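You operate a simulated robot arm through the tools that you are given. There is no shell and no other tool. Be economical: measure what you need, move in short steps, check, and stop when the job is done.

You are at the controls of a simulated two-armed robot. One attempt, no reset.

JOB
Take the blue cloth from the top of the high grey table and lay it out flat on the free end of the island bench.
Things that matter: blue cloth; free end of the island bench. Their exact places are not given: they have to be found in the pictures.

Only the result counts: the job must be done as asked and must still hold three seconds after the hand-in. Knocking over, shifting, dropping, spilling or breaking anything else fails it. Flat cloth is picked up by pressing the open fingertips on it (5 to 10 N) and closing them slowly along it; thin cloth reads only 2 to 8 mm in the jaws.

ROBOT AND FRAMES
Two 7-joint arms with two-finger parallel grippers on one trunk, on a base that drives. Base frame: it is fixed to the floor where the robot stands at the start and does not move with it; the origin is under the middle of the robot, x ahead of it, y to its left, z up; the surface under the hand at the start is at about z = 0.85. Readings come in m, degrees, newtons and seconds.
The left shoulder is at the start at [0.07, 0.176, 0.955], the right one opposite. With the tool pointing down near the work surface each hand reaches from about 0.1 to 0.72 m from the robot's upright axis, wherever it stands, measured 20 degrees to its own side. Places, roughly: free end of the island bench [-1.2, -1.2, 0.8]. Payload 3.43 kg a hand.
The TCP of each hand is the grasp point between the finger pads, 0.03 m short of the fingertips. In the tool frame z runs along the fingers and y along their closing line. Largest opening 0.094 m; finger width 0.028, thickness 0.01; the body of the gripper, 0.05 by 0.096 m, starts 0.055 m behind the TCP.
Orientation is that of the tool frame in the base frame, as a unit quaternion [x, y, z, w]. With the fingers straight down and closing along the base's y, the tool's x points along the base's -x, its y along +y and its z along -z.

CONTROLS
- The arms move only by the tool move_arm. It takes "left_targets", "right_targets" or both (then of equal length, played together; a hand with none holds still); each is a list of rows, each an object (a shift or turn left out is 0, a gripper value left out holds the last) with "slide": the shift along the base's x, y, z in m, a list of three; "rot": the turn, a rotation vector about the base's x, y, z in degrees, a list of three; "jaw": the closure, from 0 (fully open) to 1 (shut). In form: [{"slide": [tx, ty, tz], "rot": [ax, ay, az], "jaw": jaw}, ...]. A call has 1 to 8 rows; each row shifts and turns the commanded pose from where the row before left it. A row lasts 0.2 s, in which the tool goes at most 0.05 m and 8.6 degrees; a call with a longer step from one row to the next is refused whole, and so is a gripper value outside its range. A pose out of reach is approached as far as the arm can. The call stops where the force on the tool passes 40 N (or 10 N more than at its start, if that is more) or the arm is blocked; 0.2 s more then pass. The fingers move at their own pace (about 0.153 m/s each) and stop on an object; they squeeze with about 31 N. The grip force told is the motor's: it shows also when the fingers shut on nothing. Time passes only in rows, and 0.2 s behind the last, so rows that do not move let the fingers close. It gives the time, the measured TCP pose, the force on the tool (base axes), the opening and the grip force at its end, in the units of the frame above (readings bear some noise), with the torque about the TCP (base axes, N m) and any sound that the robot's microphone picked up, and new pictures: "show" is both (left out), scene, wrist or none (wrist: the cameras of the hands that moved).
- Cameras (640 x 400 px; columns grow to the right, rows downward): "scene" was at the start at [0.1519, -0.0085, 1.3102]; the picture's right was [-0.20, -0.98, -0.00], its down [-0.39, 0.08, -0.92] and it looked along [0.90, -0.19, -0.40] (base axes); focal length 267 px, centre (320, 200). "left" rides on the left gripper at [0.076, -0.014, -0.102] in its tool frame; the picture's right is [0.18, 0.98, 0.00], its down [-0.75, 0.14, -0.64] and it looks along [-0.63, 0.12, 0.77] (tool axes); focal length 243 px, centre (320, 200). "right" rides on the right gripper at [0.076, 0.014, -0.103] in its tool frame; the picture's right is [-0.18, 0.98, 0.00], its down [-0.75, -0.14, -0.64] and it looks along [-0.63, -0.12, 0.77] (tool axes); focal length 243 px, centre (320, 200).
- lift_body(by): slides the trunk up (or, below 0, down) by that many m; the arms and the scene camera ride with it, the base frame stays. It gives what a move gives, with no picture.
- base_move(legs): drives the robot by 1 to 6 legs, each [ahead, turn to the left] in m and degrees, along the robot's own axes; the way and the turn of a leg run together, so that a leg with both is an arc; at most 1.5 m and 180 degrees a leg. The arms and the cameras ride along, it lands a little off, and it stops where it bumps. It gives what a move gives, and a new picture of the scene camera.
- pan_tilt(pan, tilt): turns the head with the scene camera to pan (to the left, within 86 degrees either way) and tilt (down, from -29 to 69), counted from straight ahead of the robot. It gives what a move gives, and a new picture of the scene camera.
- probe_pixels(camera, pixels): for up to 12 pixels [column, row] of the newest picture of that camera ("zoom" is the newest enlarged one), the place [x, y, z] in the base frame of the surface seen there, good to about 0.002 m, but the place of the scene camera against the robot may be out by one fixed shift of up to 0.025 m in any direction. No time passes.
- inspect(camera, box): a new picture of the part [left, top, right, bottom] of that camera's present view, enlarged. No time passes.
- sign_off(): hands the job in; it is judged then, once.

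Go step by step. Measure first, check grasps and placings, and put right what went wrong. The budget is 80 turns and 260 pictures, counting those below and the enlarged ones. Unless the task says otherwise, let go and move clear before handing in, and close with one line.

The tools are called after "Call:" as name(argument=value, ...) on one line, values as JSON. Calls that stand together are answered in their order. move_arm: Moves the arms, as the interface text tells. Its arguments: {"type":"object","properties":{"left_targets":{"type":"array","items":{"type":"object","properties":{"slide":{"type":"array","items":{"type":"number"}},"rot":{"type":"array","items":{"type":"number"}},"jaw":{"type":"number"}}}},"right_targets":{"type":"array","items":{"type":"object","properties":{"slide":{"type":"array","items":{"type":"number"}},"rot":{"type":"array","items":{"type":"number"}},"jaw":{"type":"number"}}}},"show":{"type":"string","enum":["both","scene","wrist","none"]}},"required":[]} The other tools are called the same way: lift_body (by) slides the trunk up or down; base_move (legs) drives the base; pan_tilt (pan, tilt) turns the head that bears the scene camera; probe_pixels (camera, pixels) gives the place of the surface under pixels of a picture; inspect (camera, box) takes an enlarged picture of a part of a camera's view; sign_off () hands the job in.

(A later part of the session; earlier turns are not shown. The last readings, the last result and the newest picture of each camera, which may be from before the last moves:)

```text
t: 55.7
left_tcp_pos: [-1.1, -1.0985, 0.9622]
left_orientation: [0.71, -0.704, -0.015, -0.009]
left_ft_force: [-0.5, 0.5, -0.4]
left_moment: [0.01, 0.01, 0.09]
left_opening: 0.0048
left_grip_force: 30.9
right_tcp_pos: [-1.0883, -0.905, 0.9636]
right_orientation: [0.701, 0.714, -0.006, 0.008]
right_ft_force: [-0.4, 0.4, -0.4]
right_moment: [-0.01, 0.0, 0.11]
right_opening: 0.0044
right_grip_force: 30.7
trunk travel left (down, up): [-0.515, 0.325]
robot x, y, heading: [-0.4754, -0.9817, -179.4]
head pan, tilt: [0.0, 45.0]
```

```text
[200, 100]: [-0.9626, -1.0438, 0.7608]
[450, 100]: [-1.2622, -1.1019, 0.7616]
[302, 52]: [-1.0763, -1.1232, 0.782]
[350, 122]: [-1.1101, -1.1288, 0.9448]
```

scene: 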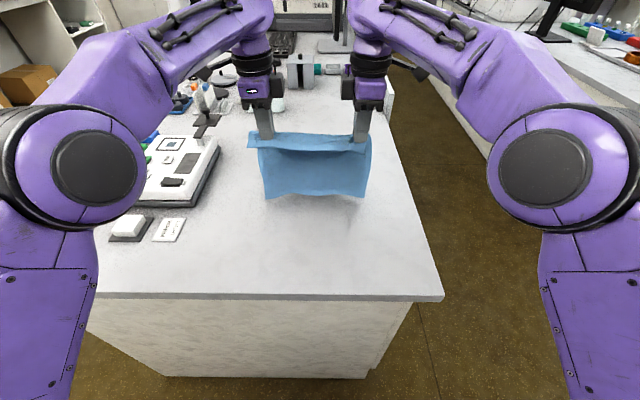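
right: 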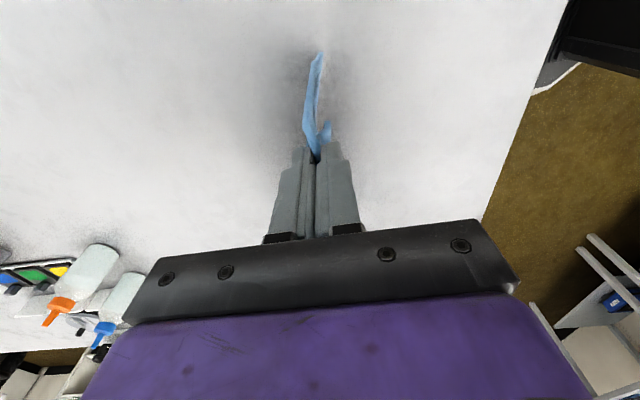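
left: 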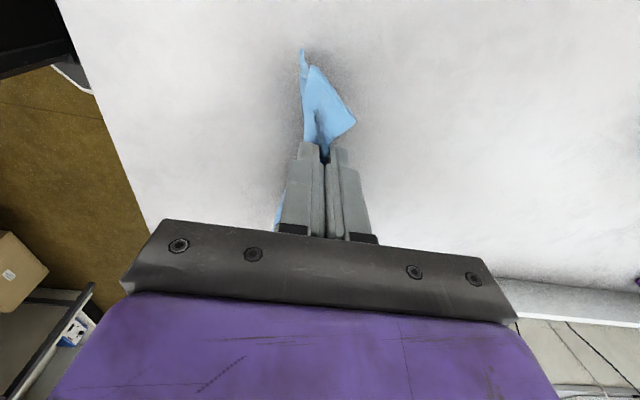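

Bench top is z=0.760. Touch the lower edge down and start drawing the hands back along an arc; check half way.

Call:
move_arm(left_targets=[{"slide": [0.005, 0, -0.02]}, {"slide": [0.015, 0, -0.006]}, {"slide": [0.015, 0, -0.007]}, {"slide": [0.015, 0, -0.007]}, {"slide": [0.015, 0, -0.008]}, {"slide": [0.013, 0, -0.01]}, {"slide": [0.012, 0, -0.01]}], right_targets=[{"slide": [0.005, 0, -0.02]}, {"slide": [0.015, 0, -0.006]}, {"slide": [0.015, 0, -0.007]}, {"slide": [0.015, 0, -0.007]}, {"slide": [0.015, 0, -0.008]}, {"slide": [0.013, 0, -0.01]}, {"slide": [0.012, 0, -0.01]}])

```text
t: 57.3
left_tcp_pos: [-1.0093, -1.0973, 0.8936]
left_orientation: [0.71, -0.704, -0.016, -0.008]
left_ft_force: [0.5, 0.0, 0.0]
left_moment: [0.02, 0.01, 0.09]
left_opening: 0.0046
left_grip_force: 30.8
right_tcp_pos: [-0.9986, -0.9057, 0.8962]
right_orientation: [0.7, 0.714, -0.007, 0.008]
right_ft_force: [0.7, -0.5, 0.1]
right_moment: [0.01, 0.02, 0.12]
right_opening: 0.0045
right_grip_force: 30.8
trunk travel left (down, up): [-0.515, 0.325]
robot x, y, heading: [-0.4713, -0.9856, -179.8]
head pan, tilt: [0.0, 45.0]
```

scene: 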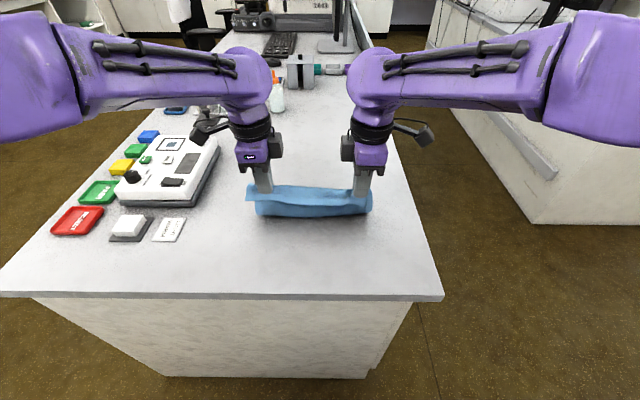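
right: 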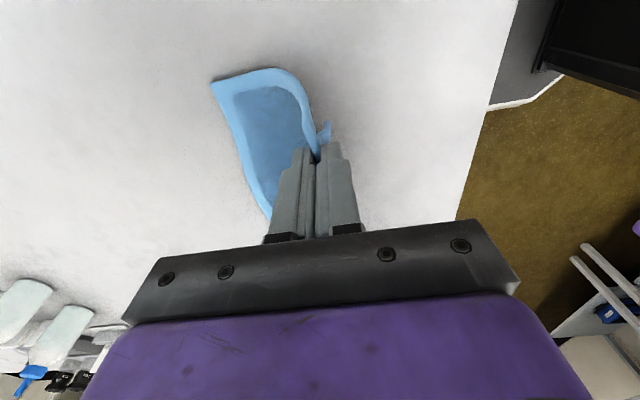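
left: 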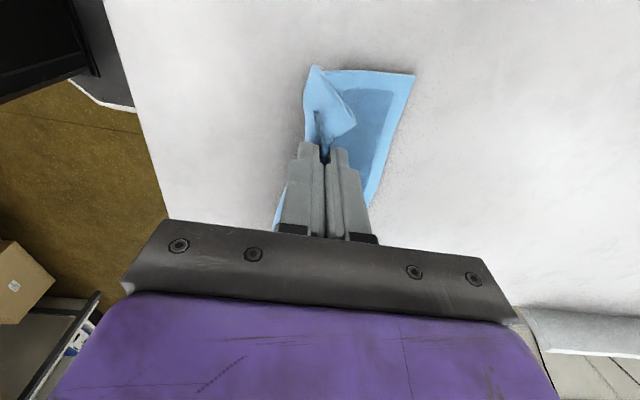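

Draping well: the far edge is down. Check where it lies.

Call:
probe_pixels(camera="right", pixels=[[214, 82], [265, 72], [302, 95], [322, 135], [240, 150]])

Call:
probe_pixels(camera="left", pixels=[[412, 76], [330, 70], [313, 70], [352, 125], [375, 180]])

Call:
inspect(camera="left", box=[240, 40, 440, 165])

```text
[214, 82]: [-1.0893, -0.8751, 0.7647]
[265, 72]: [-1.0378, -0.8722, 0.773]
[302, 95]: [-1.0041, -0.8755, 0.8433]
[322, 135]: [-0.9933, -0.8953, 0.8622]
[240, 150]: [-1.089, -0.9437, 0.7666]
```

```text
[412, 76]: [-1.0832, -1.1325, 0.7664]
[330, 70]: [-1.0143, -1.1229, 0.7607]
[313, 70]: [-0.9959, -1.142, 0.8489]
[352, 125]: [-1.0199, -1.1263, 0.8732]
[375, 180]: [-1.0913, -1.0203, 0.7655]
```

```text
3.20 times, centred on (340, 102) of left
```

zoom: 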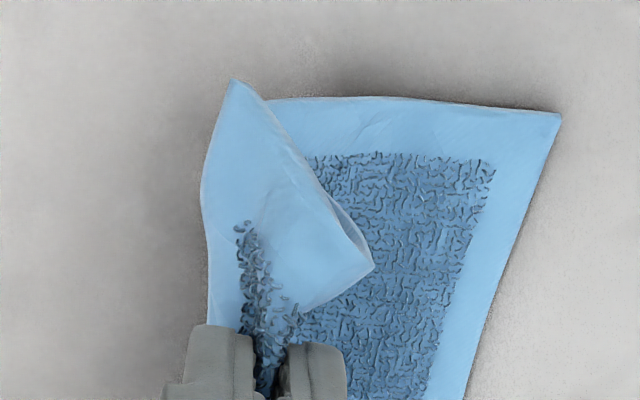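

Far edge lies at x≈−1.09, straight. Finish the arc down to the surface.

Call:
move_arm(left_targets=[{"slide": [0.018, 0, -0.012]}, {"slide": [0.016, 0, -0.012]}, {"slide": [0.012, 0, -0.014]}, {"slide": [0.01, 0, -0.015]}, {"slide": [0.008, 0, -0.015]}, {"slide": [0.006, 0, -0.012]}, {"slide": [0.004, 0, -0.009]}], right_targets=[{"slide": [0.018, 0, -0.012]}, {"slide": [0.016, 0, -0.012]}, {"slide": [0.012, 0, -0.015]}, {"slide": [0.01, 0, -0.015]}, {"slide": [0.008, 0, -0.015]}, {"slide": [0.006, 0, -0.012]}, {"slide": [0.004, 0, -0.009]}])

```text
t: 58.9
left_tcp_pos: [-0.9345, -1.0979, 0.8051]
left_orientation: [0.711, -0.703, -0.015, -0.01]
left_ft_force: [0.4, -0.1, 0.3]
left_moment: [-0.01, 0.01, 0.09]
left_opening: 0.0045
left_grip_force: 31.0
right_tcp_pos: [-0.9255, -0.9048, 0.8063]
right_orientation: [0.7, 0.714, -0.008, 0.009]
right_ft_force: [-0.4, -0.3, 0.8]
right_moment: [0.0, 0.01, 0.08]
right_opening: 0.0047
right_grip_force: 31.1
trunk travel left (down, up): [-0.515, 0.325]
robot x, y, heading: [-0.4795, -0.9819, -179.9]
head pan, tilt: [0.0, 45.0]
```

scene: 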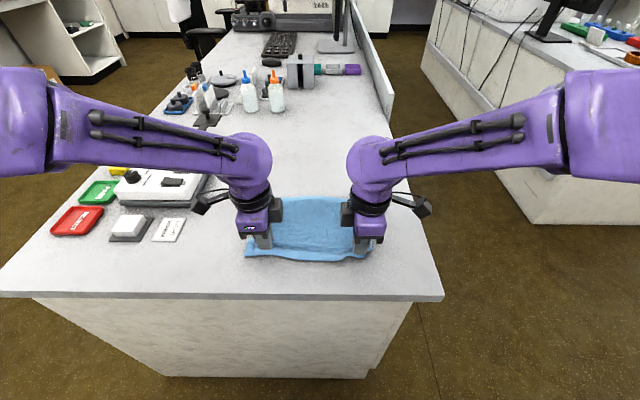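
right: 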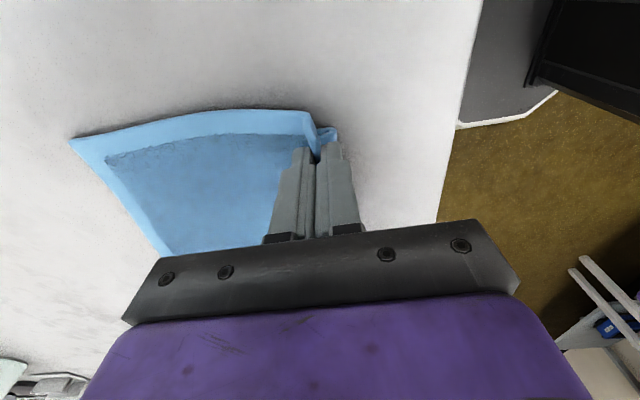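
left: 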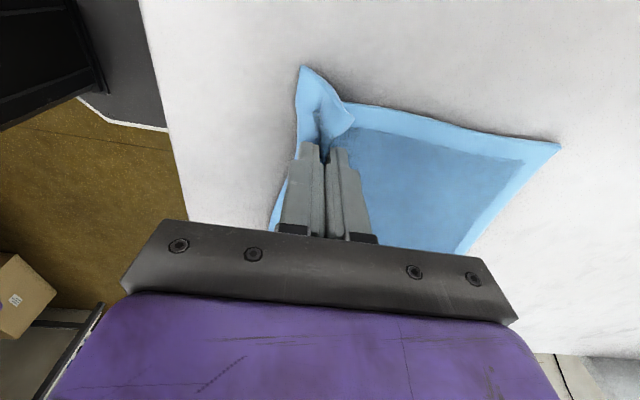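

Nearly flat. Lower to light contact and open slowly so that the fingers spread the pinched folds.

Call:
move_arm(left_targets=[{"slide": [0.003, 0, -0.006]}, {"slide": [0.002, 0, -0.004]}, {"jaw": 0.93}, {"jaw": 0.86}, {"jaw": 0.79}, {"jaw": 0.72}, {"jaw": 0.65}, {"jaw": 0.58}], right_targets=[{"slide": [0.003, 0, -0.006]}, {"slide": [0.002, 0, -0.005]}, {"jaw": 0.93}, {"jaw": 0.86}, {"jaw": 0.79}, {"jaw": 0.72}, {"jaw": 0.65}, {"jaw": 0.58}])

```text
t: 60.7
left_tcp_pos: [-0.929, -1.0981, 0.7972]
left_orientation: [0.71, -0.704, -0.015, -0.01]
left_ft_force: [0.2, 0.4, 0.6]
left_moment: [0.02, 0.0, -0.02]
left_opening: 0.0398
left_grip_force: 0.1
right_tcp_pos: [-0.9209, -0.9054, 0.7942]
right_orientation: [0.7, 0.714, -0.008, 0.008]
right_ft_force: [-0.2, -0.7, 1.2]
right_moment: [-0.01, -0.01, 0.01]
right_opening: 0.0394
right_grip_force: 0.1
trunk travel left (down, up): [-0.515, 0.325]
robot x, y, heading: [-0.4751, -0.9796, -179.9]
head pan, tilt: [0.0, 45.0]
```

scene: 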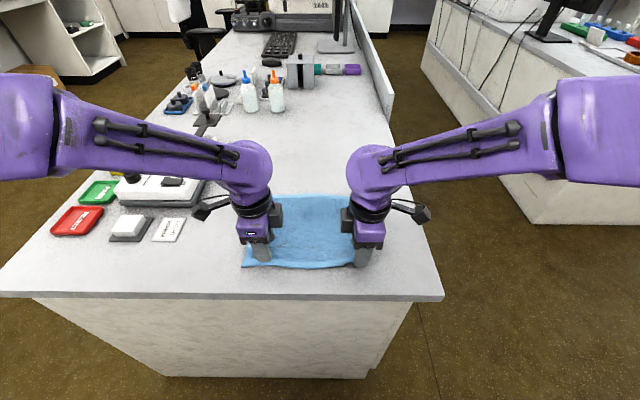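
right: 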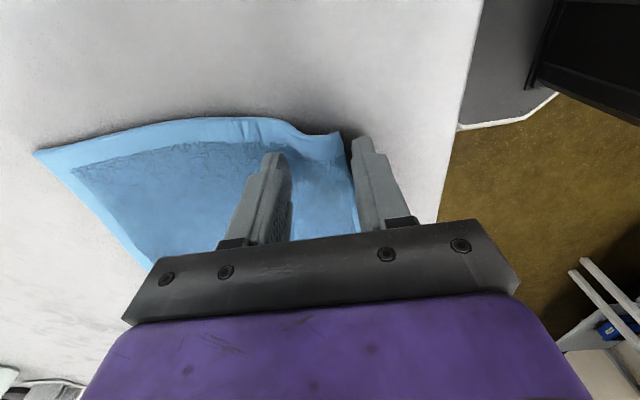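
left: 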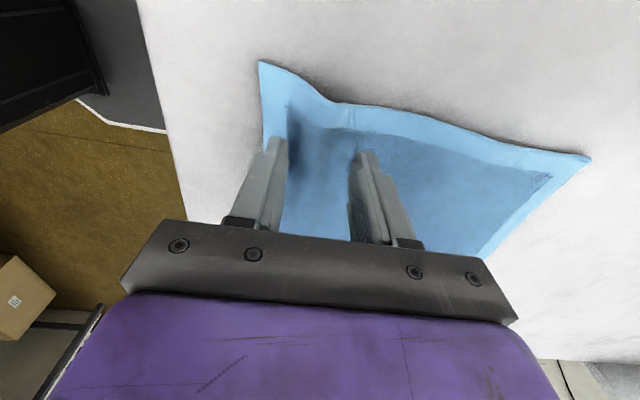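

The folds have opened out. Raise the hands straight up, clear of the cloth.

Call:
move_arm(left_targets=[{"slide": [0, 0, 0.02]}, {"slide": [0, 0, 0.04]}, {"slide": [0, 0, 0.04]}], right_targets=[{"slide": [0, 0, 0.02]}, {"slide": [0, 0, 0.04]}, {"slide": [0, 0, 0.04]}])

```text
t: 61.5
left_tcp_pos: [-0.9284, -1.0973, 0.897]
left_orientation: [0.711, -0.703, -0.016, -0.008]
left_ft_force: [0.1, 0.1, 1.2]
left_moment: [-0.03, 0.04, -0.05]
left_opening: 0.0397
left_grip_force: 0.1
right_tcp_pos: [-0.9198, -0.9064, 0.8967]
right_orientation: [0.7, 0.714, -0.008, 0.009]
right_ft_force: [0.2, 0.8, 0.1]
right_moment: [-0.03, -0.02, 0.0]
right_opening: 0.0393
right_grip_force: 0.1
trunk travel left (down, up): [-0.515, 0.325]
robot x, y, heading: [-0.4742, -0.9811, -179.5]
head pan, tilt: [0.0, 45.0]
```

scene: 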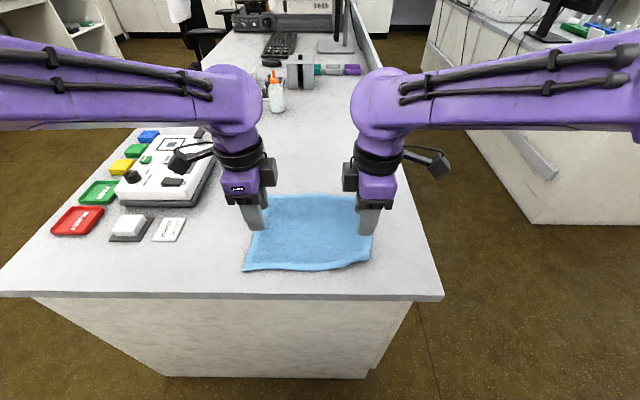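
right: 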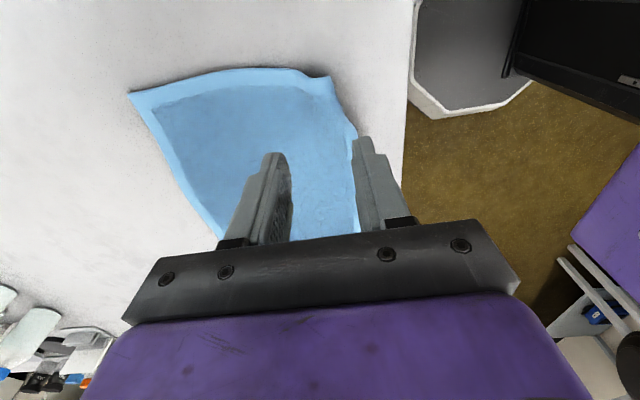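
left: 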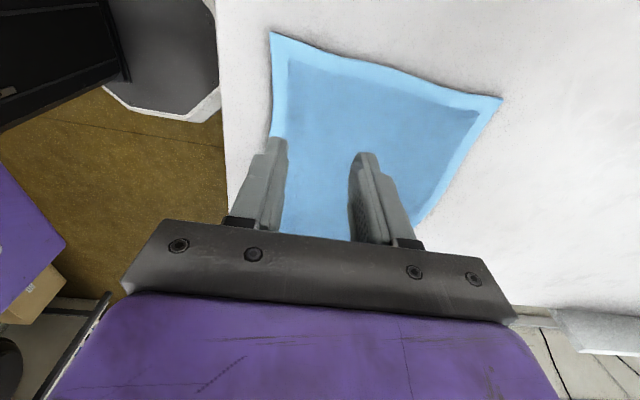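

Left side is neat; the right near corner (right view 328,80) looks a bit rounded or folded. I'll zoom in and measure.

Call:
inspect(camera="right", box=[230, 40, 400, 146])

Call:
probe_pixels(camera="right", pixels=[[130, 95], [230, 75], [298, 74], [310, 82], [325, 82], [340, 105], [352, 135], [320, 110], [290, 110], [358, 215], [310, 150], [335, 92]])

Call:
probe_pixels(camera="left", pixels=[[273, 36], [276, 100], [290, 180], [498, 98], [380, 68], [330, 100], [300, 60], [400, 130]])

```text
3.76 times, centred on (315, 93) of right
```

zoom: 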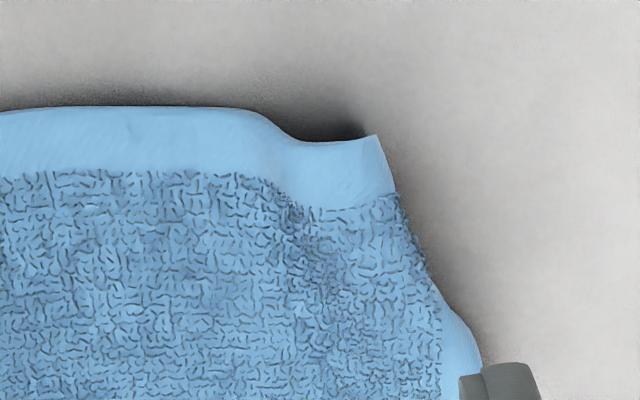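

```text
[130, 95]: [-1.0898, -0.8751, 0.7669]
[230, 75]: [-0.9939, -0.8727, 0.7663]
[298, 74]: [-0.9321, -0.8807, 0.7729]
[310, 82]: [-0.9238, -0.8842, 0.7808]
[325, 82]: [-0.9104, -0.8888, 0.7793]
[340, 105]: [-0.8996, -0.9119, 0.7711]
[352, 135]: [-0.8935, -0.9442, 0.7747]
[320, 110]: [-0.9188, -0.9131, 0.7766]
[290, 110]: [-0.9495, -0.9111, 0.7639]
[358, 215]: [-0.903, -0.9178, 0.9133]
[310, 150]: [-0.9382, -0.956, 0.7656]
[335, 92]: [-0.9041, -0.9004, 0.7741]
```

```text
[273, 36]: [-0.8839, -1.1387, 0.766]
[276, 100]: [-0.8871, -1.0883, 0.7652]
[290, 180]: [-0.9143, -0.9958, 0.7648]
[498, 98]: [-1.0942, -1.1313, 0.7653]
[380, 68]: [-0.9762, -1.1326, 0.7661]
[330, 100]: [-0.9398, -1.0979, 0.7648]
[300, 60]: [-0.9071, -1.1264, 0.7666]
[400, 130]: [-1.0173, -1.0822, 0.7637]
```

The right near corner's hem is tucked under (edge at x≈−0.905 instead of −0.882, raised to 0.78). I'll re-pinch that lip with the right hand to lift it and lay the flap out.

Call:
move_arm(right_targets=[{"slide": [0.007, 0.003, -0.03]}, {"slide": [0, 0, -0.04]}, {"slide": [0, 0, -0.02]}, {"slide": [0, 0, -0.008]}, {"slide": [0, 0, -0.003]}], show="wrist")

```text
t: 62.7
left_tcp_pos: [-0.9296, -1.097, 0.897]
left_orientation: [0.71, -0.704, -0.016, -0.008]
left_ft_force: [-0.8, 0.3, 0.8]
left_moment: [-0.01, 0.03, -0.01]
left_opening: 0.0396
left_grip_force: 0.1
right_tcp_pos: [-0.9132, -0.9031, 0.7946]
right_orientation: [0.701, 0.713, -0.008, 0.008]
right_ft_force: [0.0, -0.6, 1.1]
right_moment: [0.01, 0.04, 0.01]
right_opening: 0.0398
right_grip_force: 0.4
trunk travel left (down, up): [-0.515, 0.325]
robot x, y, heading: [-0.4788, -0.9866, -179.7]
head pan, tilt: [0.0, 45.0]
```

right: 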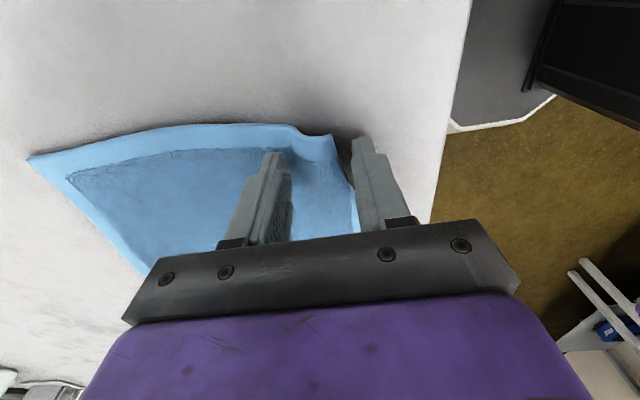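

Near finger is in front of the lip and the other on the cloth. Close slowly.

Call:
move_arm(right_targets=[{"slide": [0, 0, -0.001], "jaw": 0.64}, {"jaw": 0.7}, {"jaw": 0.76}, {"jaw": 0.82}, {"jaw": 0.88}, {"jaw": 0.94}, {"jaw": 1.0}, {}], show="none")

Call:
move_arm(right_targets=[{"slide": [0, 0, 0.012]}, {"slide": [0, 0, 0.012]}, {"slide": [0, 0, 0.012]}, {}], show="both")

Call:
inspect(camera="right", box=[230, 60, 430, 185])

```text
t: 64.5
left_tcp_pos: [-0.9295, -1.0977, 0.8976]
left_orientation: [0.71, -0.704, -0.016, -0.009]
left_ft_force: [-0.3, 0.0, -0.7]
left_moment: [-0.02, 0.04, -0.03]
left_opening: 0.0395
left_grip_force: 0.1
right_tcp_pos: [-0.9131, -0.9023, 0.793]
right_orientation: [0.7, 0.714, -0.008, 0.009]
right_ft_force: [-0.8, -1.1, 3.7]
right_moment: [-0.03, 0.08, 0.08]
right_opening: 0.0059
right_grip_force: 31.2
trunk travel left (down, up): [-0.515, 0.325]
robot x, y, heading: [-0.4737, -0.9827, -179.5]
head pan, tilt: [0.0, 45.0]
```

```text
t: 65.5
left_tcp_pos: [-0.9299, -1.0973, 0.898]
left_orientation: [0.71, -0.704, -0.015, -0.008]
left_ft_force: [0.2, -0.6, -0.1]
left_moment: [0.04, 0.0, -0.01]
left_opening: 0.0396
left_grip_force: 0.0
right_tcp_pos: [-0.9124, -0.9037, 0.8294]
right_orientation: [0.701, 0.713, -0.008, 0.009]
right_ft_force: [0.1, 0.7, 0.1]
right_moment: [0.03, 0.03, 0.04]
right_opening: 0.0055
right_grip_force: 30.7
trunk travel left (down, up): [-0.515, 0.325]
robot x, y, heading: [-0.474, -0.9797, -179.6]
head pan, tilt: [0.0, 45.0]
```

scene: 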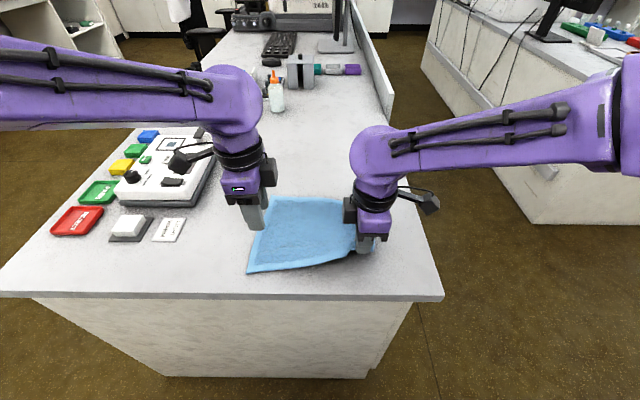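
right: 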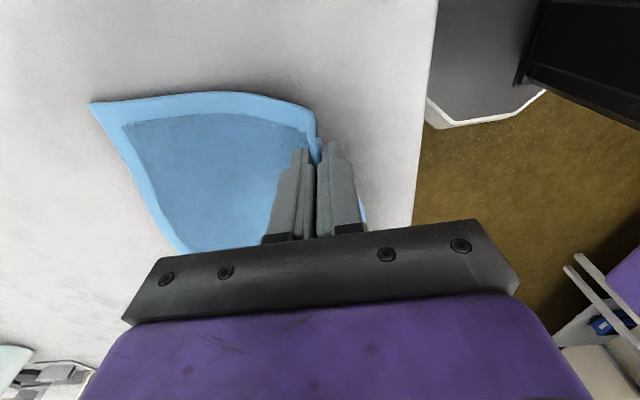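

```text
3.20 times, centred on (330, 122) of right
```

zoom: 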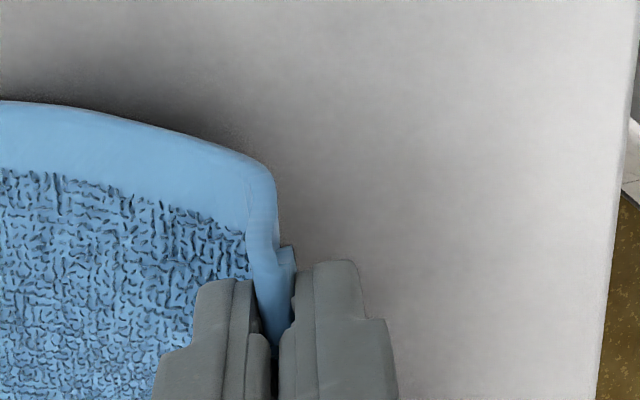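

Gripped (5.5 mm). Raise a little more and look at the flap from the front.

Call:
move_arm(right_targets=[{"slide": [0.003, 0, 0.012]}, {"slide": [0.003, 0, 0.012]}, {}], show="wrist")

Call:
inspect(camera="scene", box=[300, 190, 420, 290])

Call:
inspect(camera="left", box=[160, 20, 460, 250])

```text
t: 66.3
left_tcp_pos: [-0.9303, -1.0981, 0.8967]
left_orientation: [0.71, -0.704, -0.015, -0.009]
left_ft_force: [-0.7, -0.3, 0.0]
left_moment: [0.02, -0.01, -0.05]
left_opening: 0.0394
left_grip_force: 0.0
right_tcp_pos: [-0.9068, -0.9027, 0.8542]
right_orientation: [0.7, 0.714, -0.008, 0.009]
right_ft_force: [0.4, 0.4, -0.2]
right_moment: [0.01, 0.0, 0.02]
right_opening: 0.006
right_grip_force: 31.0
trunk travel left (down, up): [-0.515, 0.325]
robot x, y, heading: [-0.4759, -0.9861, -179.6]
head pan, tilt: [0.0, 45.0]
```

right: 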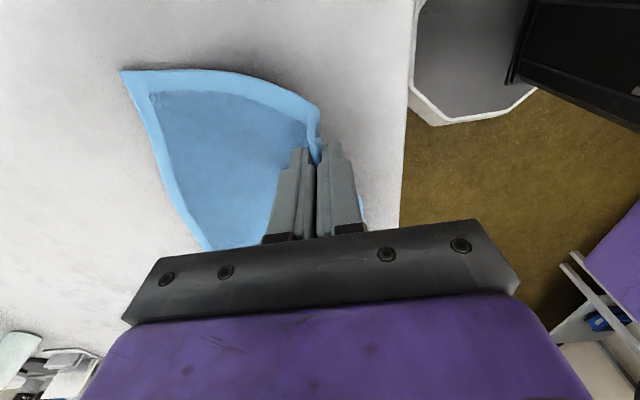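

```text
4.00 times, centred on (360, 240) of scene
```

zoom: 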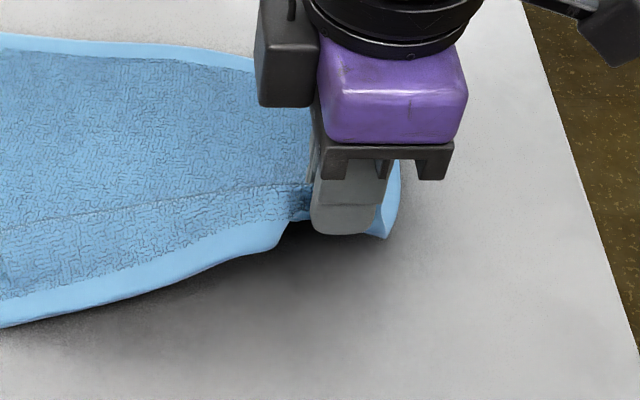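

```text
1.74 times, centred on (310, 135) of left
```

zoom: 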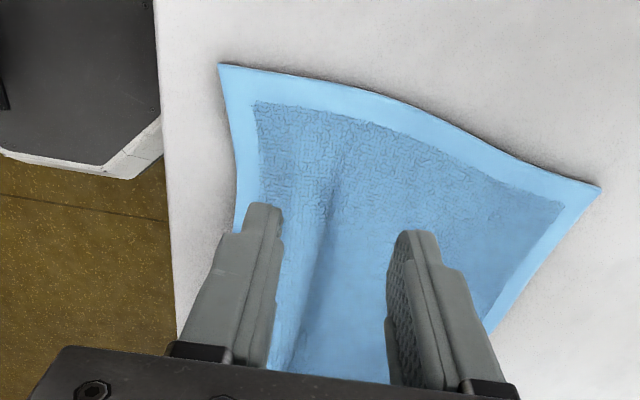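

The hem now hangs free below the fingers. Lower with a small forward (−x) sweep near the table so the hem trails towards the robot, then open gently.

Call:
move_arm(right_targets=[{"slide": [0.006, 0, -0.015]}, {"slide": [0.006, 0, -0.015]}, {"slide": [0.002, 0, -0.008]}, {"slide": [-0.006, 0, -0.007]}, {"slide": [-0.006, 0, -0.006]}, {"slide": [-0.005, 0, -0.005]}, {"slide": [-0.003, 0, -0.003]}], show="wrist")

Call:
inspect(camera="right", box=[230, 60, 430, 185])

Call:
inspect(camera="scene", box=[300, 190, 420, 290])

```text
t: 67.9
left_tcp_pos: [-0.9287, -1.0963, 0.898]
left_orientation: [0.71, -0.704, -0.017, -0.007]
left_ft_force: [-0.6, 0.1, -0.7]
left_moment: [0.0, 0.01, 0.0]
left_opening: 0.0392
left_grip_force: 0.1
right_tcp_pos: [-0.9112, -0.9018, 0.7956]
right_orientation: [0.7, 0.714, -0.009, 0.007]
right_ft_force: [3.6, 0.9, 14.4]
right_moment: [-0.02, -0.1, 0.01]
right_opening: 0.0059
right_grip_force: 30.7
trunk travel left (down, up): [-0.515, 0.325]
robot x, y, heading: [-0.4772, -0.9825, -179.4]
head pan, tilt: [0.0, 45.0]
```

right: 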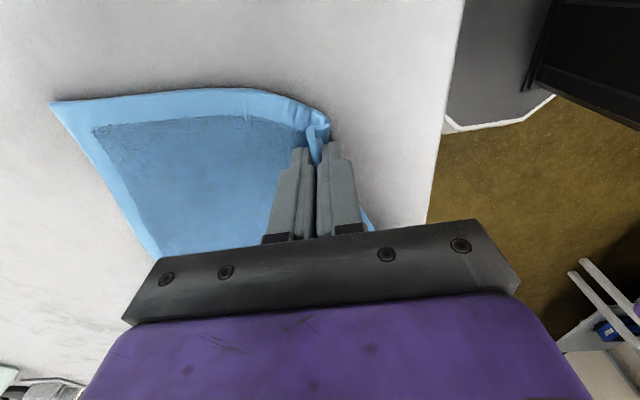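

```text
3.20 times, centred on (330, 122) of right
```

zoom: 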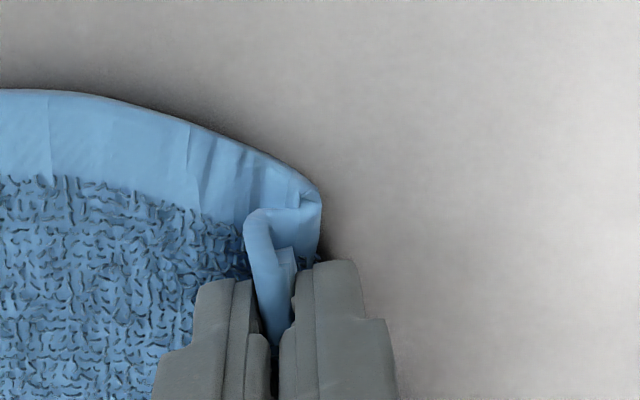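

```text
4.00 times, centred on (360, 240) of scene
```

zoom: 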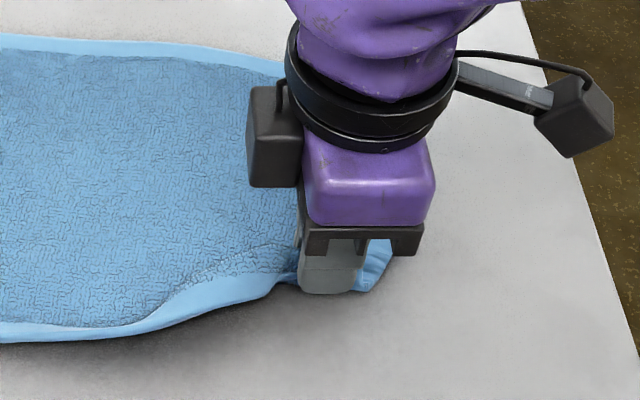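

Cloth is bunched under the fingers (14 N). Ease up slightly, open, and look from above.

Call:
move_arm(right_targets=[{"slide": [0, 0, 0.005]}, {"jaw": 0.9}, {"jaw": 0.8}, {"jaw": 0.7}, {"jaw": 0.58}, {"slide": [0, 0, 0.03]}, {"slide": [0, 0, 0.04]}, {"slide": [0, 0, 0.03]}], show="both")

Call:
inspect(camera="right", box=[230, 40, 400, 146])

Call:
probe_pixels(camera="right", pixels=[[130, 95], [230, 75], [298, 74], [310, 82], [325, 82], [340, 105], [352, 135], [320, 110], [290, 110], [335, 92]])

```text
t: 69.7
left_tcp_pos: [-0.9289, -1.0966, 0.8971]
left_orientation: [0.71, -0.704, -0.015, -0.009]
left_ft_force: [0.9, -0.2, -0.6]
left_moment: [-0.02, 0.0, 0.01]
left_opening: 0.0397
left_grip_force: 0.0
right_tcp_pos: [-0.9113, -0.9025, 0.9011]
right_orientation: [0.701, 0.713, -0.008, 0.009]
right_ft_force: [-1.2, 0.1, 0.0]
right_moment: [-0.03, 0.0, 0.0]
right_opening: 0.0394
right_grip_force: 0.0
trunk travel left (down, up): [-0.515, 0.325]
robot x, y, heading: [-0.4789, -0.9809, -179.6]
head pan, tilt: [0.0, 45.0]
```

scene: 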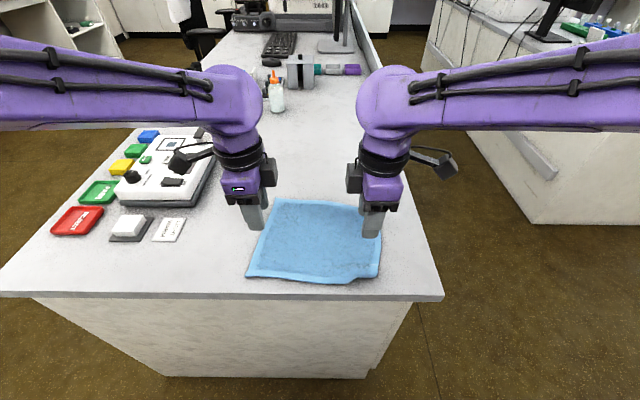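
right: 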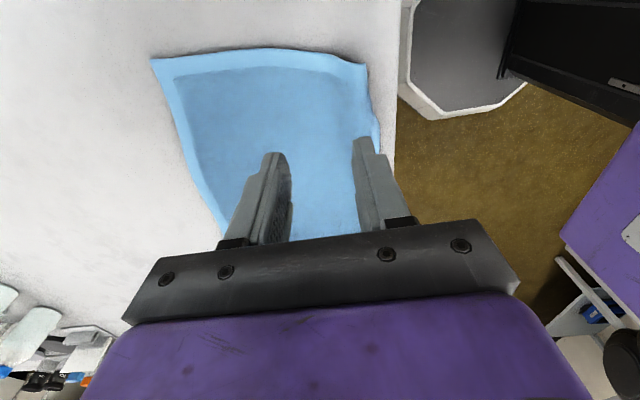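

```text
3.76 times, centred on (315, 93) of right
```

zoom: 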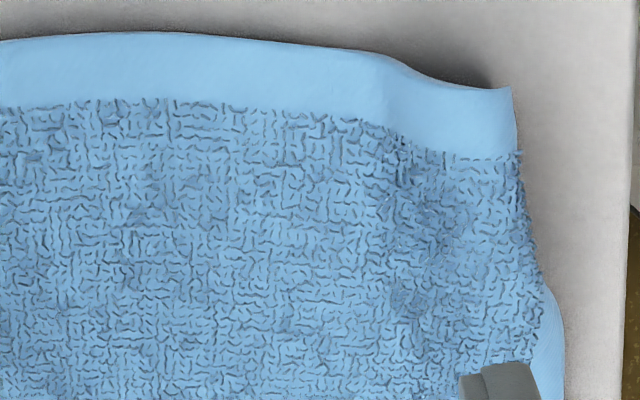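

```text
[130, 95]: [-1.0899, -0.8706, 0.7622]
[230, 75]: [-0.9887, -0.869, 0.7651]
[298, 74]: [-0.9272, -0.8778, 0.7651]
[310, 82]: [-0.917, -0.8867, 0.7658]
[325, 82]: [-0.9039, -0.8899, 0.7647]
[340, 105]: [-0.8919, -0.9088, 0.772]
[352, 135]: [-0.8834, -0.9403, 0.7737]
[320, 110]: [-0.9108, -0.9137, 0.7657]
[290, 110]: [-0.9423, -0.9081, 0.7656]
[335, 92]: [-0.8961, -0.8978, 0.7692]
```

The cloth lies well except that a ~2 cm strip of hem at the right near corner is still tucked under. I'll pinch further in (x≈−0.937), lift so that the hem unrolls, and lay it down with a longer forward sweep.

Call:
move_arm(right_targets=[{"slide": [-0.013, -0.001, -0.03]}, {"slide": [-0.013, 0, -0.04]}, {"slide": [0, 0, -0.025]}, {"slide": [0, 0, -0.006]}, {"slide": [0, 0, -0.004]}, {"slide": [0, 0, -0.002]}], show="none")

```text
t: 71.1
left_tcp_pos: [-0.9298, -1.0976, 0.8975]
left_orientation: [0.71, -0.704, -0.017, -0.009]
left_ft_force: [0.4, 0.3, -0.4]
left_moment: [0.02, -0.03, -0.01]
left_opening: 0.0392
left_grip_force: 0.0
right_tcp_pos: [-0.9382, -0.9033, 0.7932]
right_orientation: [0.701, 0.713, -0.008, 0.008]
right_ft_force: [1.1, -0.1, 8.2]
right_moment: [0.04, 0.01, 0.02]
right_opening: 0.0396
right_grip_force: 0.0
trunk travel left (down, up): [-0.515, 0.325]
robot x, y, heading: [-0.4753, -0.9859, -179.7]
head pan, tilt: [0.0, 45.0]
```

Pressing at 8 N. Close slowly and lift 7 cm.

Call:
move_arm(right_targets=[{"jaw": 0.64}, {"jaw": 0.7}, {"jaw": 0.76}, {"jaw": 0.82}, {"jaw": 0.88}, {"jaw": 0.94}, {"jaw": 1.0}, {}], show="none")

Call:
move_arm(right_targets=[{"slide": [0, 0, 0.015]}, {"slide": [0, 0, 0.015]}, {"slide": [0, 0, 0.015]}, {"slide": [0, 0, 0.015]}, {"slide": [0, 0, 0.015]}, {}, {}], show="both")

Call:
inspect(camera="scene", box=[300, 190, 420, 290])

Call:
inspect(camera="right", box=[230, 60, 430, 185])

```text
t: 72.9
left_tcp_pos: [-0.9297, -1.0972, 0.8975]
left_orientation: [0.71, -0.704, -0.016, -0.008]
left_ft_force: [0.4, -0.6, -0.4]
left_moment: [0.02, -0.01, 0.02]
left_opening: 0.0395
left_grip_force: 0.1
right_tcp_pos: [-0.9371, -0.9034, 0.7917]
right_orientation: [0.7, 0.714, -0.008, 0.009]
right_ft_force: [0.4, 0.2, 15.7]
right_moment: [0.05, -0.01, 0.01]
right_opening: 0.0053
right_grip_force: 31.3
trunk travel left (down, up): [-0.515, 0.325]
robot x, y, heading: [-0.4727, -0.9822, -179.7]
head pan, tilt: [0.0, 45.0]
```

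```text
t: 74.5
left_tcp_pos: [-0.9287, -1.0979, 0.8963]
left_orientation: [0.711, -0.703, -0.015, -0.008]
left_ft_force: [-0.5, 0.1, 0.3]
left_moment: [0.0, 0.0, -0.03]
left_opening: 0.0393
left_grip_force: 0.0
right_tcp_pos: [-0.9395, -0.9035, 0.8692]
right_orientation: [0.7, 0.714, -0.007, 0.008]
right_ft_force: [0.3, 0.6, 0.2]
right_moment: [-0.04, -0.01, 0.0]
right_opening: 0.0046
right_grip_force: 30.8
trunk travel left (down, up): [-0.515, 0.325]
robot x, y, heading: [-0.4743, -0.9799, -179.6]
head pan, tilt: [0.0, 45.0]
```

scene: 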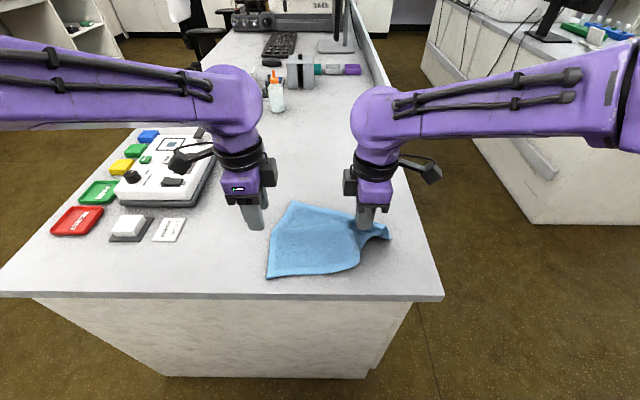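
right: 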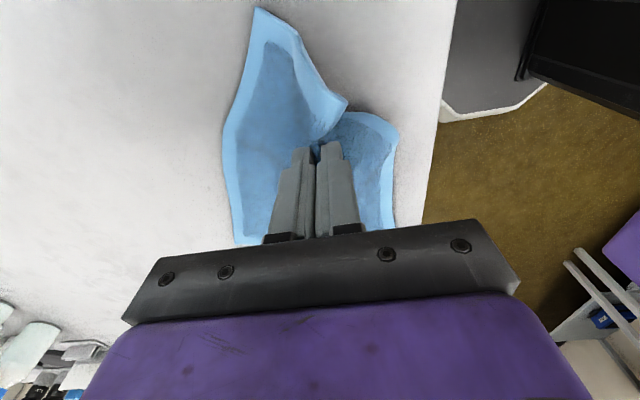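

```text
4.00 times, centred on (360, 240) of scene
```

zoom: 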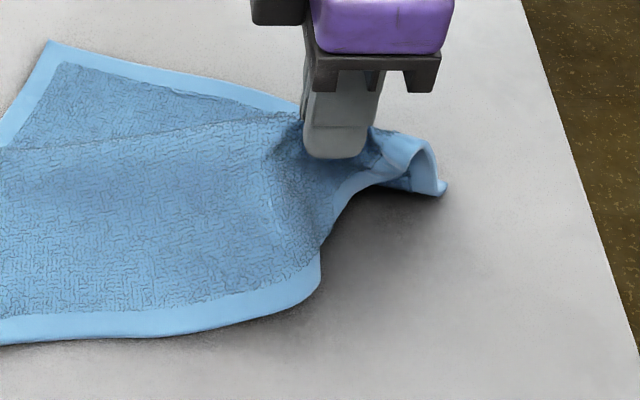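

```text
3.20 times, centred on (330, 122) of right
```

zoom: 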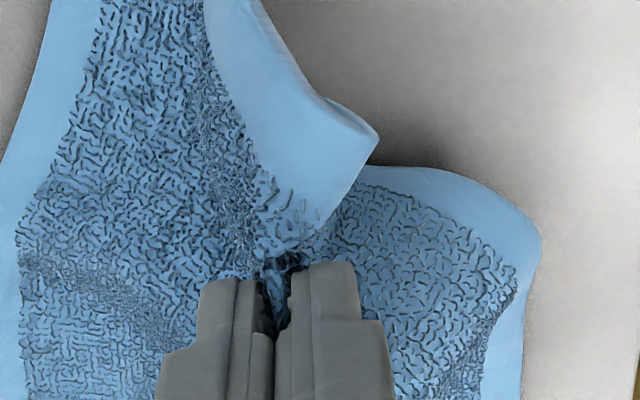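

The near-corner hem has unrolled (right view around 395,120). Now lower with a pull back first, then a forward sweep as the flap touches, and open slowly.

Call:
move_arm(right_targets=[{"slide": [0.01, 0, -0.015]}, {"slide": [0.01, 0, -0.015]}, {"slide": [0.0, 0, -0.012]}, {"slide": [-0.007, 0, -0.009]}, {"slide": [-0.007, 0, -0.009]}, {"slide": [-0.004, 0, -0.008]}], show="wrist")

Call:
inspect(camera="scene", box=[300, 190, 420, 290])

```text
t: 75.9
left_tcp_pos: [-0.9277, -1.0974, 0.8975]
left_orientation: [0.71, -0.703, -0.016, -0.008]
left_ft_force: [0.7, -0.2, 0.3]
left_moment: [-0.03, 0.03, -0.01]
left_opening: 0.0396
left_grip_force: 0.1
right_tcp_pos: [-0.9344, -0.9033, 0.8023]
right_orientation: [0.7, 0.714, -0.009, 0.007]
right_ft_force: [1.1, -0.4, 17.9]
right_moment: [0.16, -0.05, -0.02]
right_opening: 0.0048
right_grip_force: 31.2
trunk travel left (down, up): [-0.515, 0.325]
robot x, y, heading: [-0.4749, -0.9784, -179.5]
head pan, tilt: [0.0, 45.0]
```

right: 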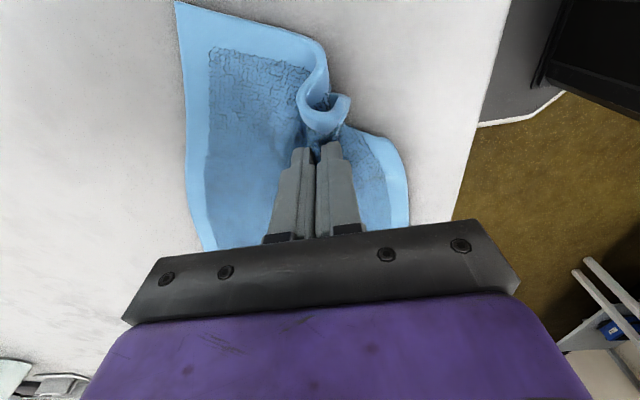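

```text
4.00 times, centred on (360, 240) of scene
```

zoom: 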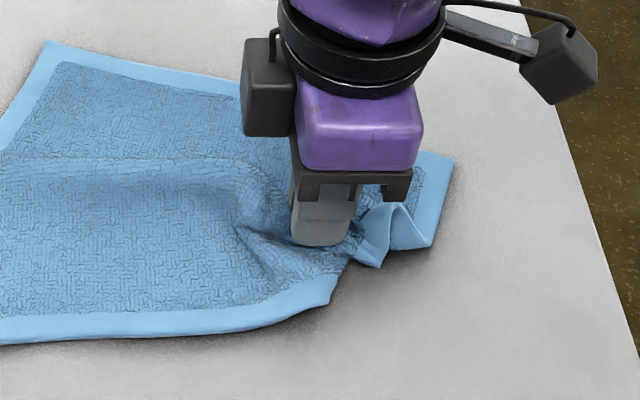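

A pleat is pinched but the hem looks outward. Open and lift clear to see how it settles.

Call:
move_arm(right_targets=[{"slide": [0, 0, 0.004]}, {"jaw": 0.9}, {"jaw": 0.8}, {"jaw": 0.7}, {"jaw": 0.58}, {"slide": [0, 0, 0.03]}, {"slide": [0, 0, 0.04]}, {"slide": [0, 0, 0.03]}], show="both")

Call:
inspect(camera="right", box=[140, 0, 420, 175])

Call:
inspect(camera="scene", box=[230, 180, 430, 305])

```text
t: 77.7
left_tcp_pos: [-0.93, -1.0977, 0.8971]
left_orientation: [0.71, -0.704, -0.016, -0.008]
left_ft_force: [-0.5, 0.7, -0.5]
left_moment: [-0.01, -0.01, 0.01]
left_opening: 0.0396
left_grip_force: 0.1
right_tcp_pos: [-0.9378, -0.9034, 0.9025]
right_orientation: [0.7, 0.714, -0.007, 0.008]
right_ft_force: [0.4, 0.0, -0.3]
right_moment: [0.0, 0.01, 0.02]
right_opening: 0.0394
right_grip_force: 0.1
trunk travel left (down, up): [-0.515, 0.325]
robot x, y, heading: [-0.4795, -0.9837, -179.6]
head pan, tilt: [0.0, 45.0]
```

scene: 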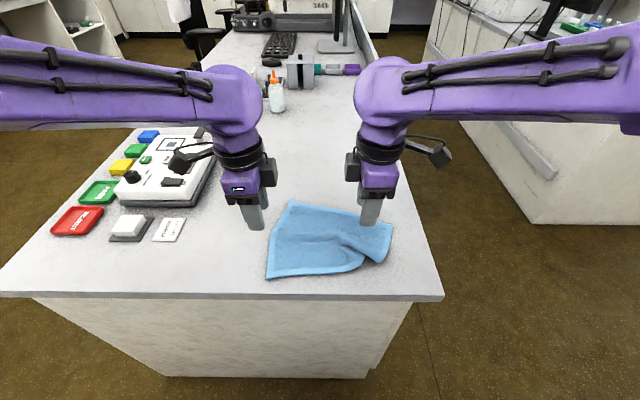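
right: 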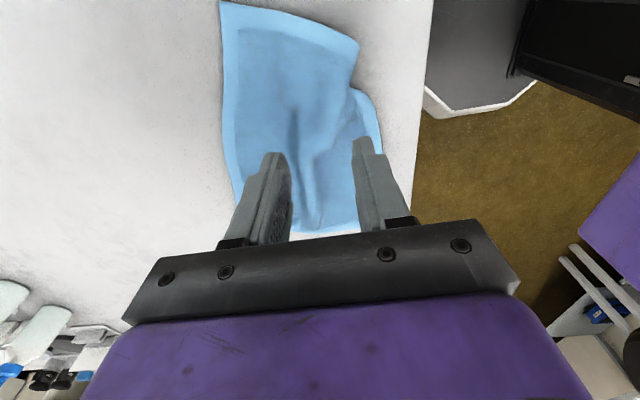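

```text
2.29 times, centred on (280, 88) of right
```

zoom: 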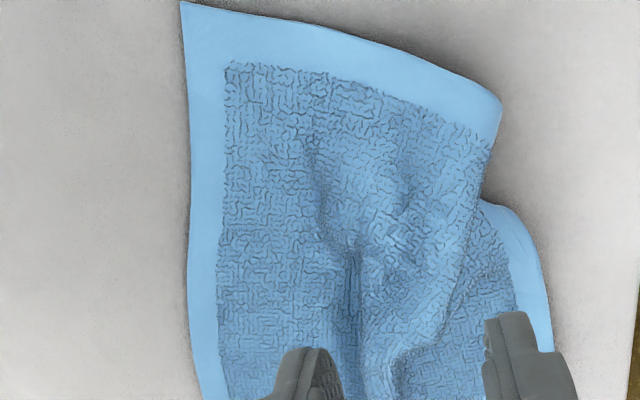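

```text
3.20 times, centred on (330, 242) of scene
```

zoom: 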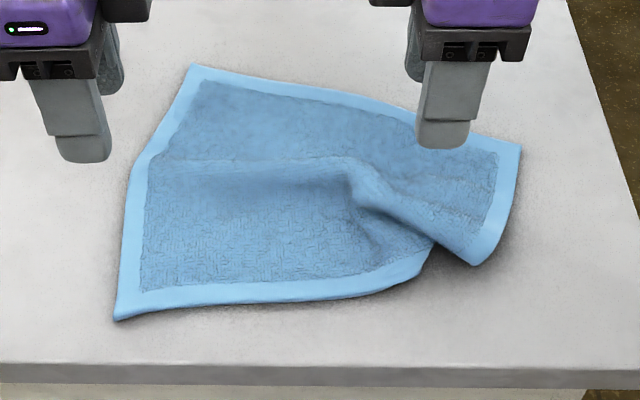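

The hem is out but now a pleat runs to the right near corner (zoom 475,262). I'll measure it, then pinch that corner and pull it outward flat along the surface.

Call:
probe_pixels(camera="zoom", pixels=[[193, 67], [520, 147], [475, 262], [500, 215], [420, 278], [115, 318], [440, 225], [365, 195], [460, 200], [380, 235], [250, 370], [300, 180]])

Call:
probe_pixels(camera="right", pixels=[[222, 5], [355, 50], [353, 85], [375, 105], [380, 140], [300, 110], [330, 110], [225, 150]])

```text
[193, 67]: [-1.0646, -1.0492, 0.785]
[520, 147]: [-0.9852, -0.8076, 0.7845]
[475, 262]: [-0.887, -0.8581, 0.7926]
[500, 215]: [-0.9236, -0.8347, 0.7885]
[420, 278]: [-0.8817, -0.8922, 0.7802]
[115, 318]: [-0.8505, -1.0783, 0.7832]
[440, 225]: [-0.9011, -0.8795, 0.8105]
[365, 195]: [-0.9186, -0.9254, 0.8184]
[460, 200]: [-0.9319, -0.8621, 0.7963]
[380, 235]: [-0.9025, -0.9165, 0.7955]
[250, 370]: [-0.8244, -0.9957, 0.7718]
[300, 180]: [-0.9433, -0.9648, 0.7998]
```

```text
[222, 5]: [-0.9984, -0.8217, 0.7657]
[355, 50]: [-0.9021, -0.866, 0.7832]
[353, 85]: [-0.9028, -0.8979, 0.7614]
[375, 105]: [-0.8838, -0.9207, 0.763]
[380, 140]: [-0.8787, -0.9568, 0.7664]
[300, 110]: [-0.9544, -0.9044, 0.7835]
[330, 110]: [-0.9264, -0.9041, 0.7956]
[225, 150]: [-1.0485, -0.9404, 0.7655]
```

The cloth has twisted ~18° and its right near corner is pleated, so a clean re-lay by the far edge (which is flat) is best. I'll turn the base 6° right so the hands line up with that edge.

Call:
base_move(legs=[[0, -6]])

Call:
move_arm(left_targets=[{"slide": [-0.03, 0.002, 0], "rot": [0, 0, -5]}, {"slide": [-0.03, 0.004, 0], "rot": [0, 0, -5]}, {"slide": [-0.03, 0.004, 0]}, {"slide": [-0.023, 0, -0.01]}], right_targets=[{"slide": [-0.02, 0, 0], "rot": [0, 0, -5]}, {"slide": [-0.02, 0, 0], "rot": [0, 0, -5]}, {"slide": [-0.015, 0, 0]}, {"slide": [-0.01, 0, -0.01]}])

```text
t: 78.6
left_tcp_pos: [-0.9384, -1.0488, 0.8965]
left_orientation: [-0.673, 0.739, 0.015, 0.009]
left_ft_force: [-0.2, 0.5, 0.4]
left_moment: [-0.03, -0.01, 0.0]
left_opening: 0.0395
left_grip_force: 0.1
right_tcp_pos: [-0.9254, -0.8548, 0.9025]
right_orientation: [0.736, 0.677, -0.007, 0.009]
right_ft_force: [0.3, 0.0, 0.4]
right_moment: [-0.02, 0.03, 0.01]
right_opening: 0.0393
right_grip_force: 0.1
trunk travel left (down, up): [-0.515, 0.325]
robot x, y, heading: [-0.4788, -0.9873, 174.6]
head pan, tilt: [0.0, 45.0]
```

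scene: 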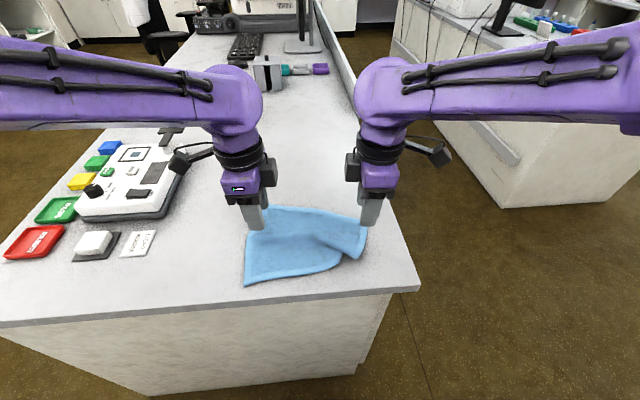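

```text
t: 79.6
left_tcp_pos: [-1.0533, -1.0398, 0.8853]
left_orientation: [-0.606, 0.796, 0.013, 0.012]
left_ft_force: [-0.4, -0.4, -0.1]
left_moment: [0.01, -0.01, -0.02]
left_opening: 0.0392
left_grip_force: 0.0
right_tcp_pos: [-0.9932, -0.8565, 0.8905]
right_orientation: [0.792, 0.61, -0.007, 0.008]
right_ft_force: [-0.2, -1.1, -0.6]
right_moment: [-0.01, 0.0, 0.01]
right_opening: 0.0395
right_grip_force: 0.1
trunk travel left (down, up): [-0.515, 0.325]
robot x, y, heading: [-0.4776, -0.9821, 174.8]
head pan, tilt: [0.0, 45.0]
```

scene: 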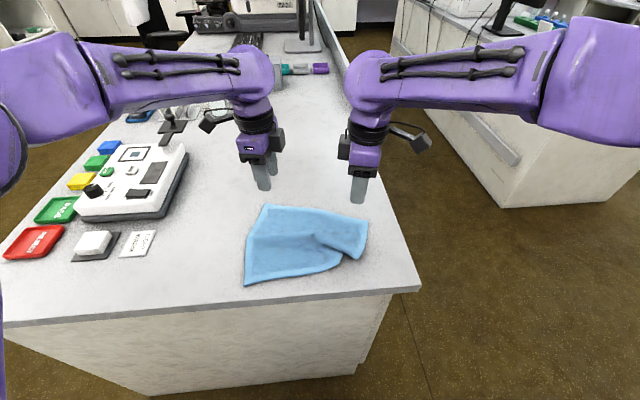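
right: 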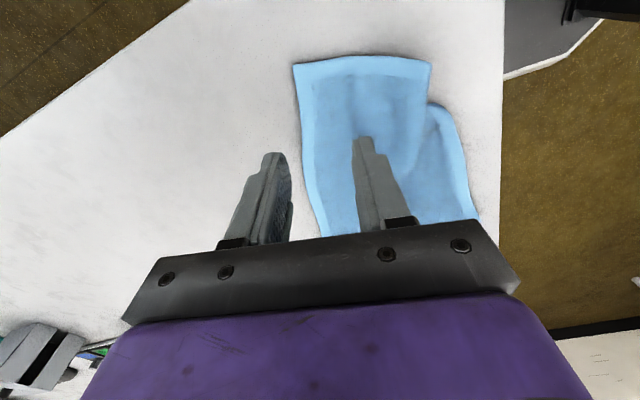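
left: 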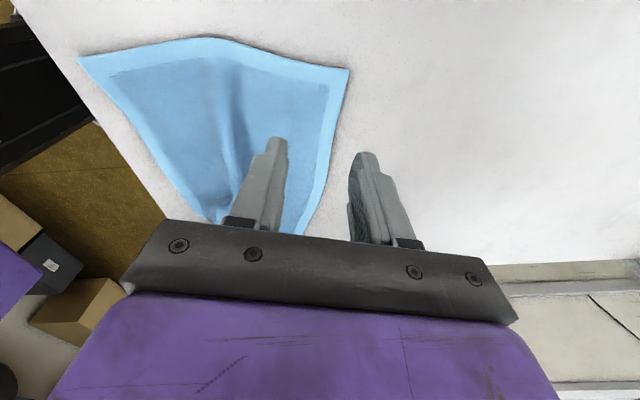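

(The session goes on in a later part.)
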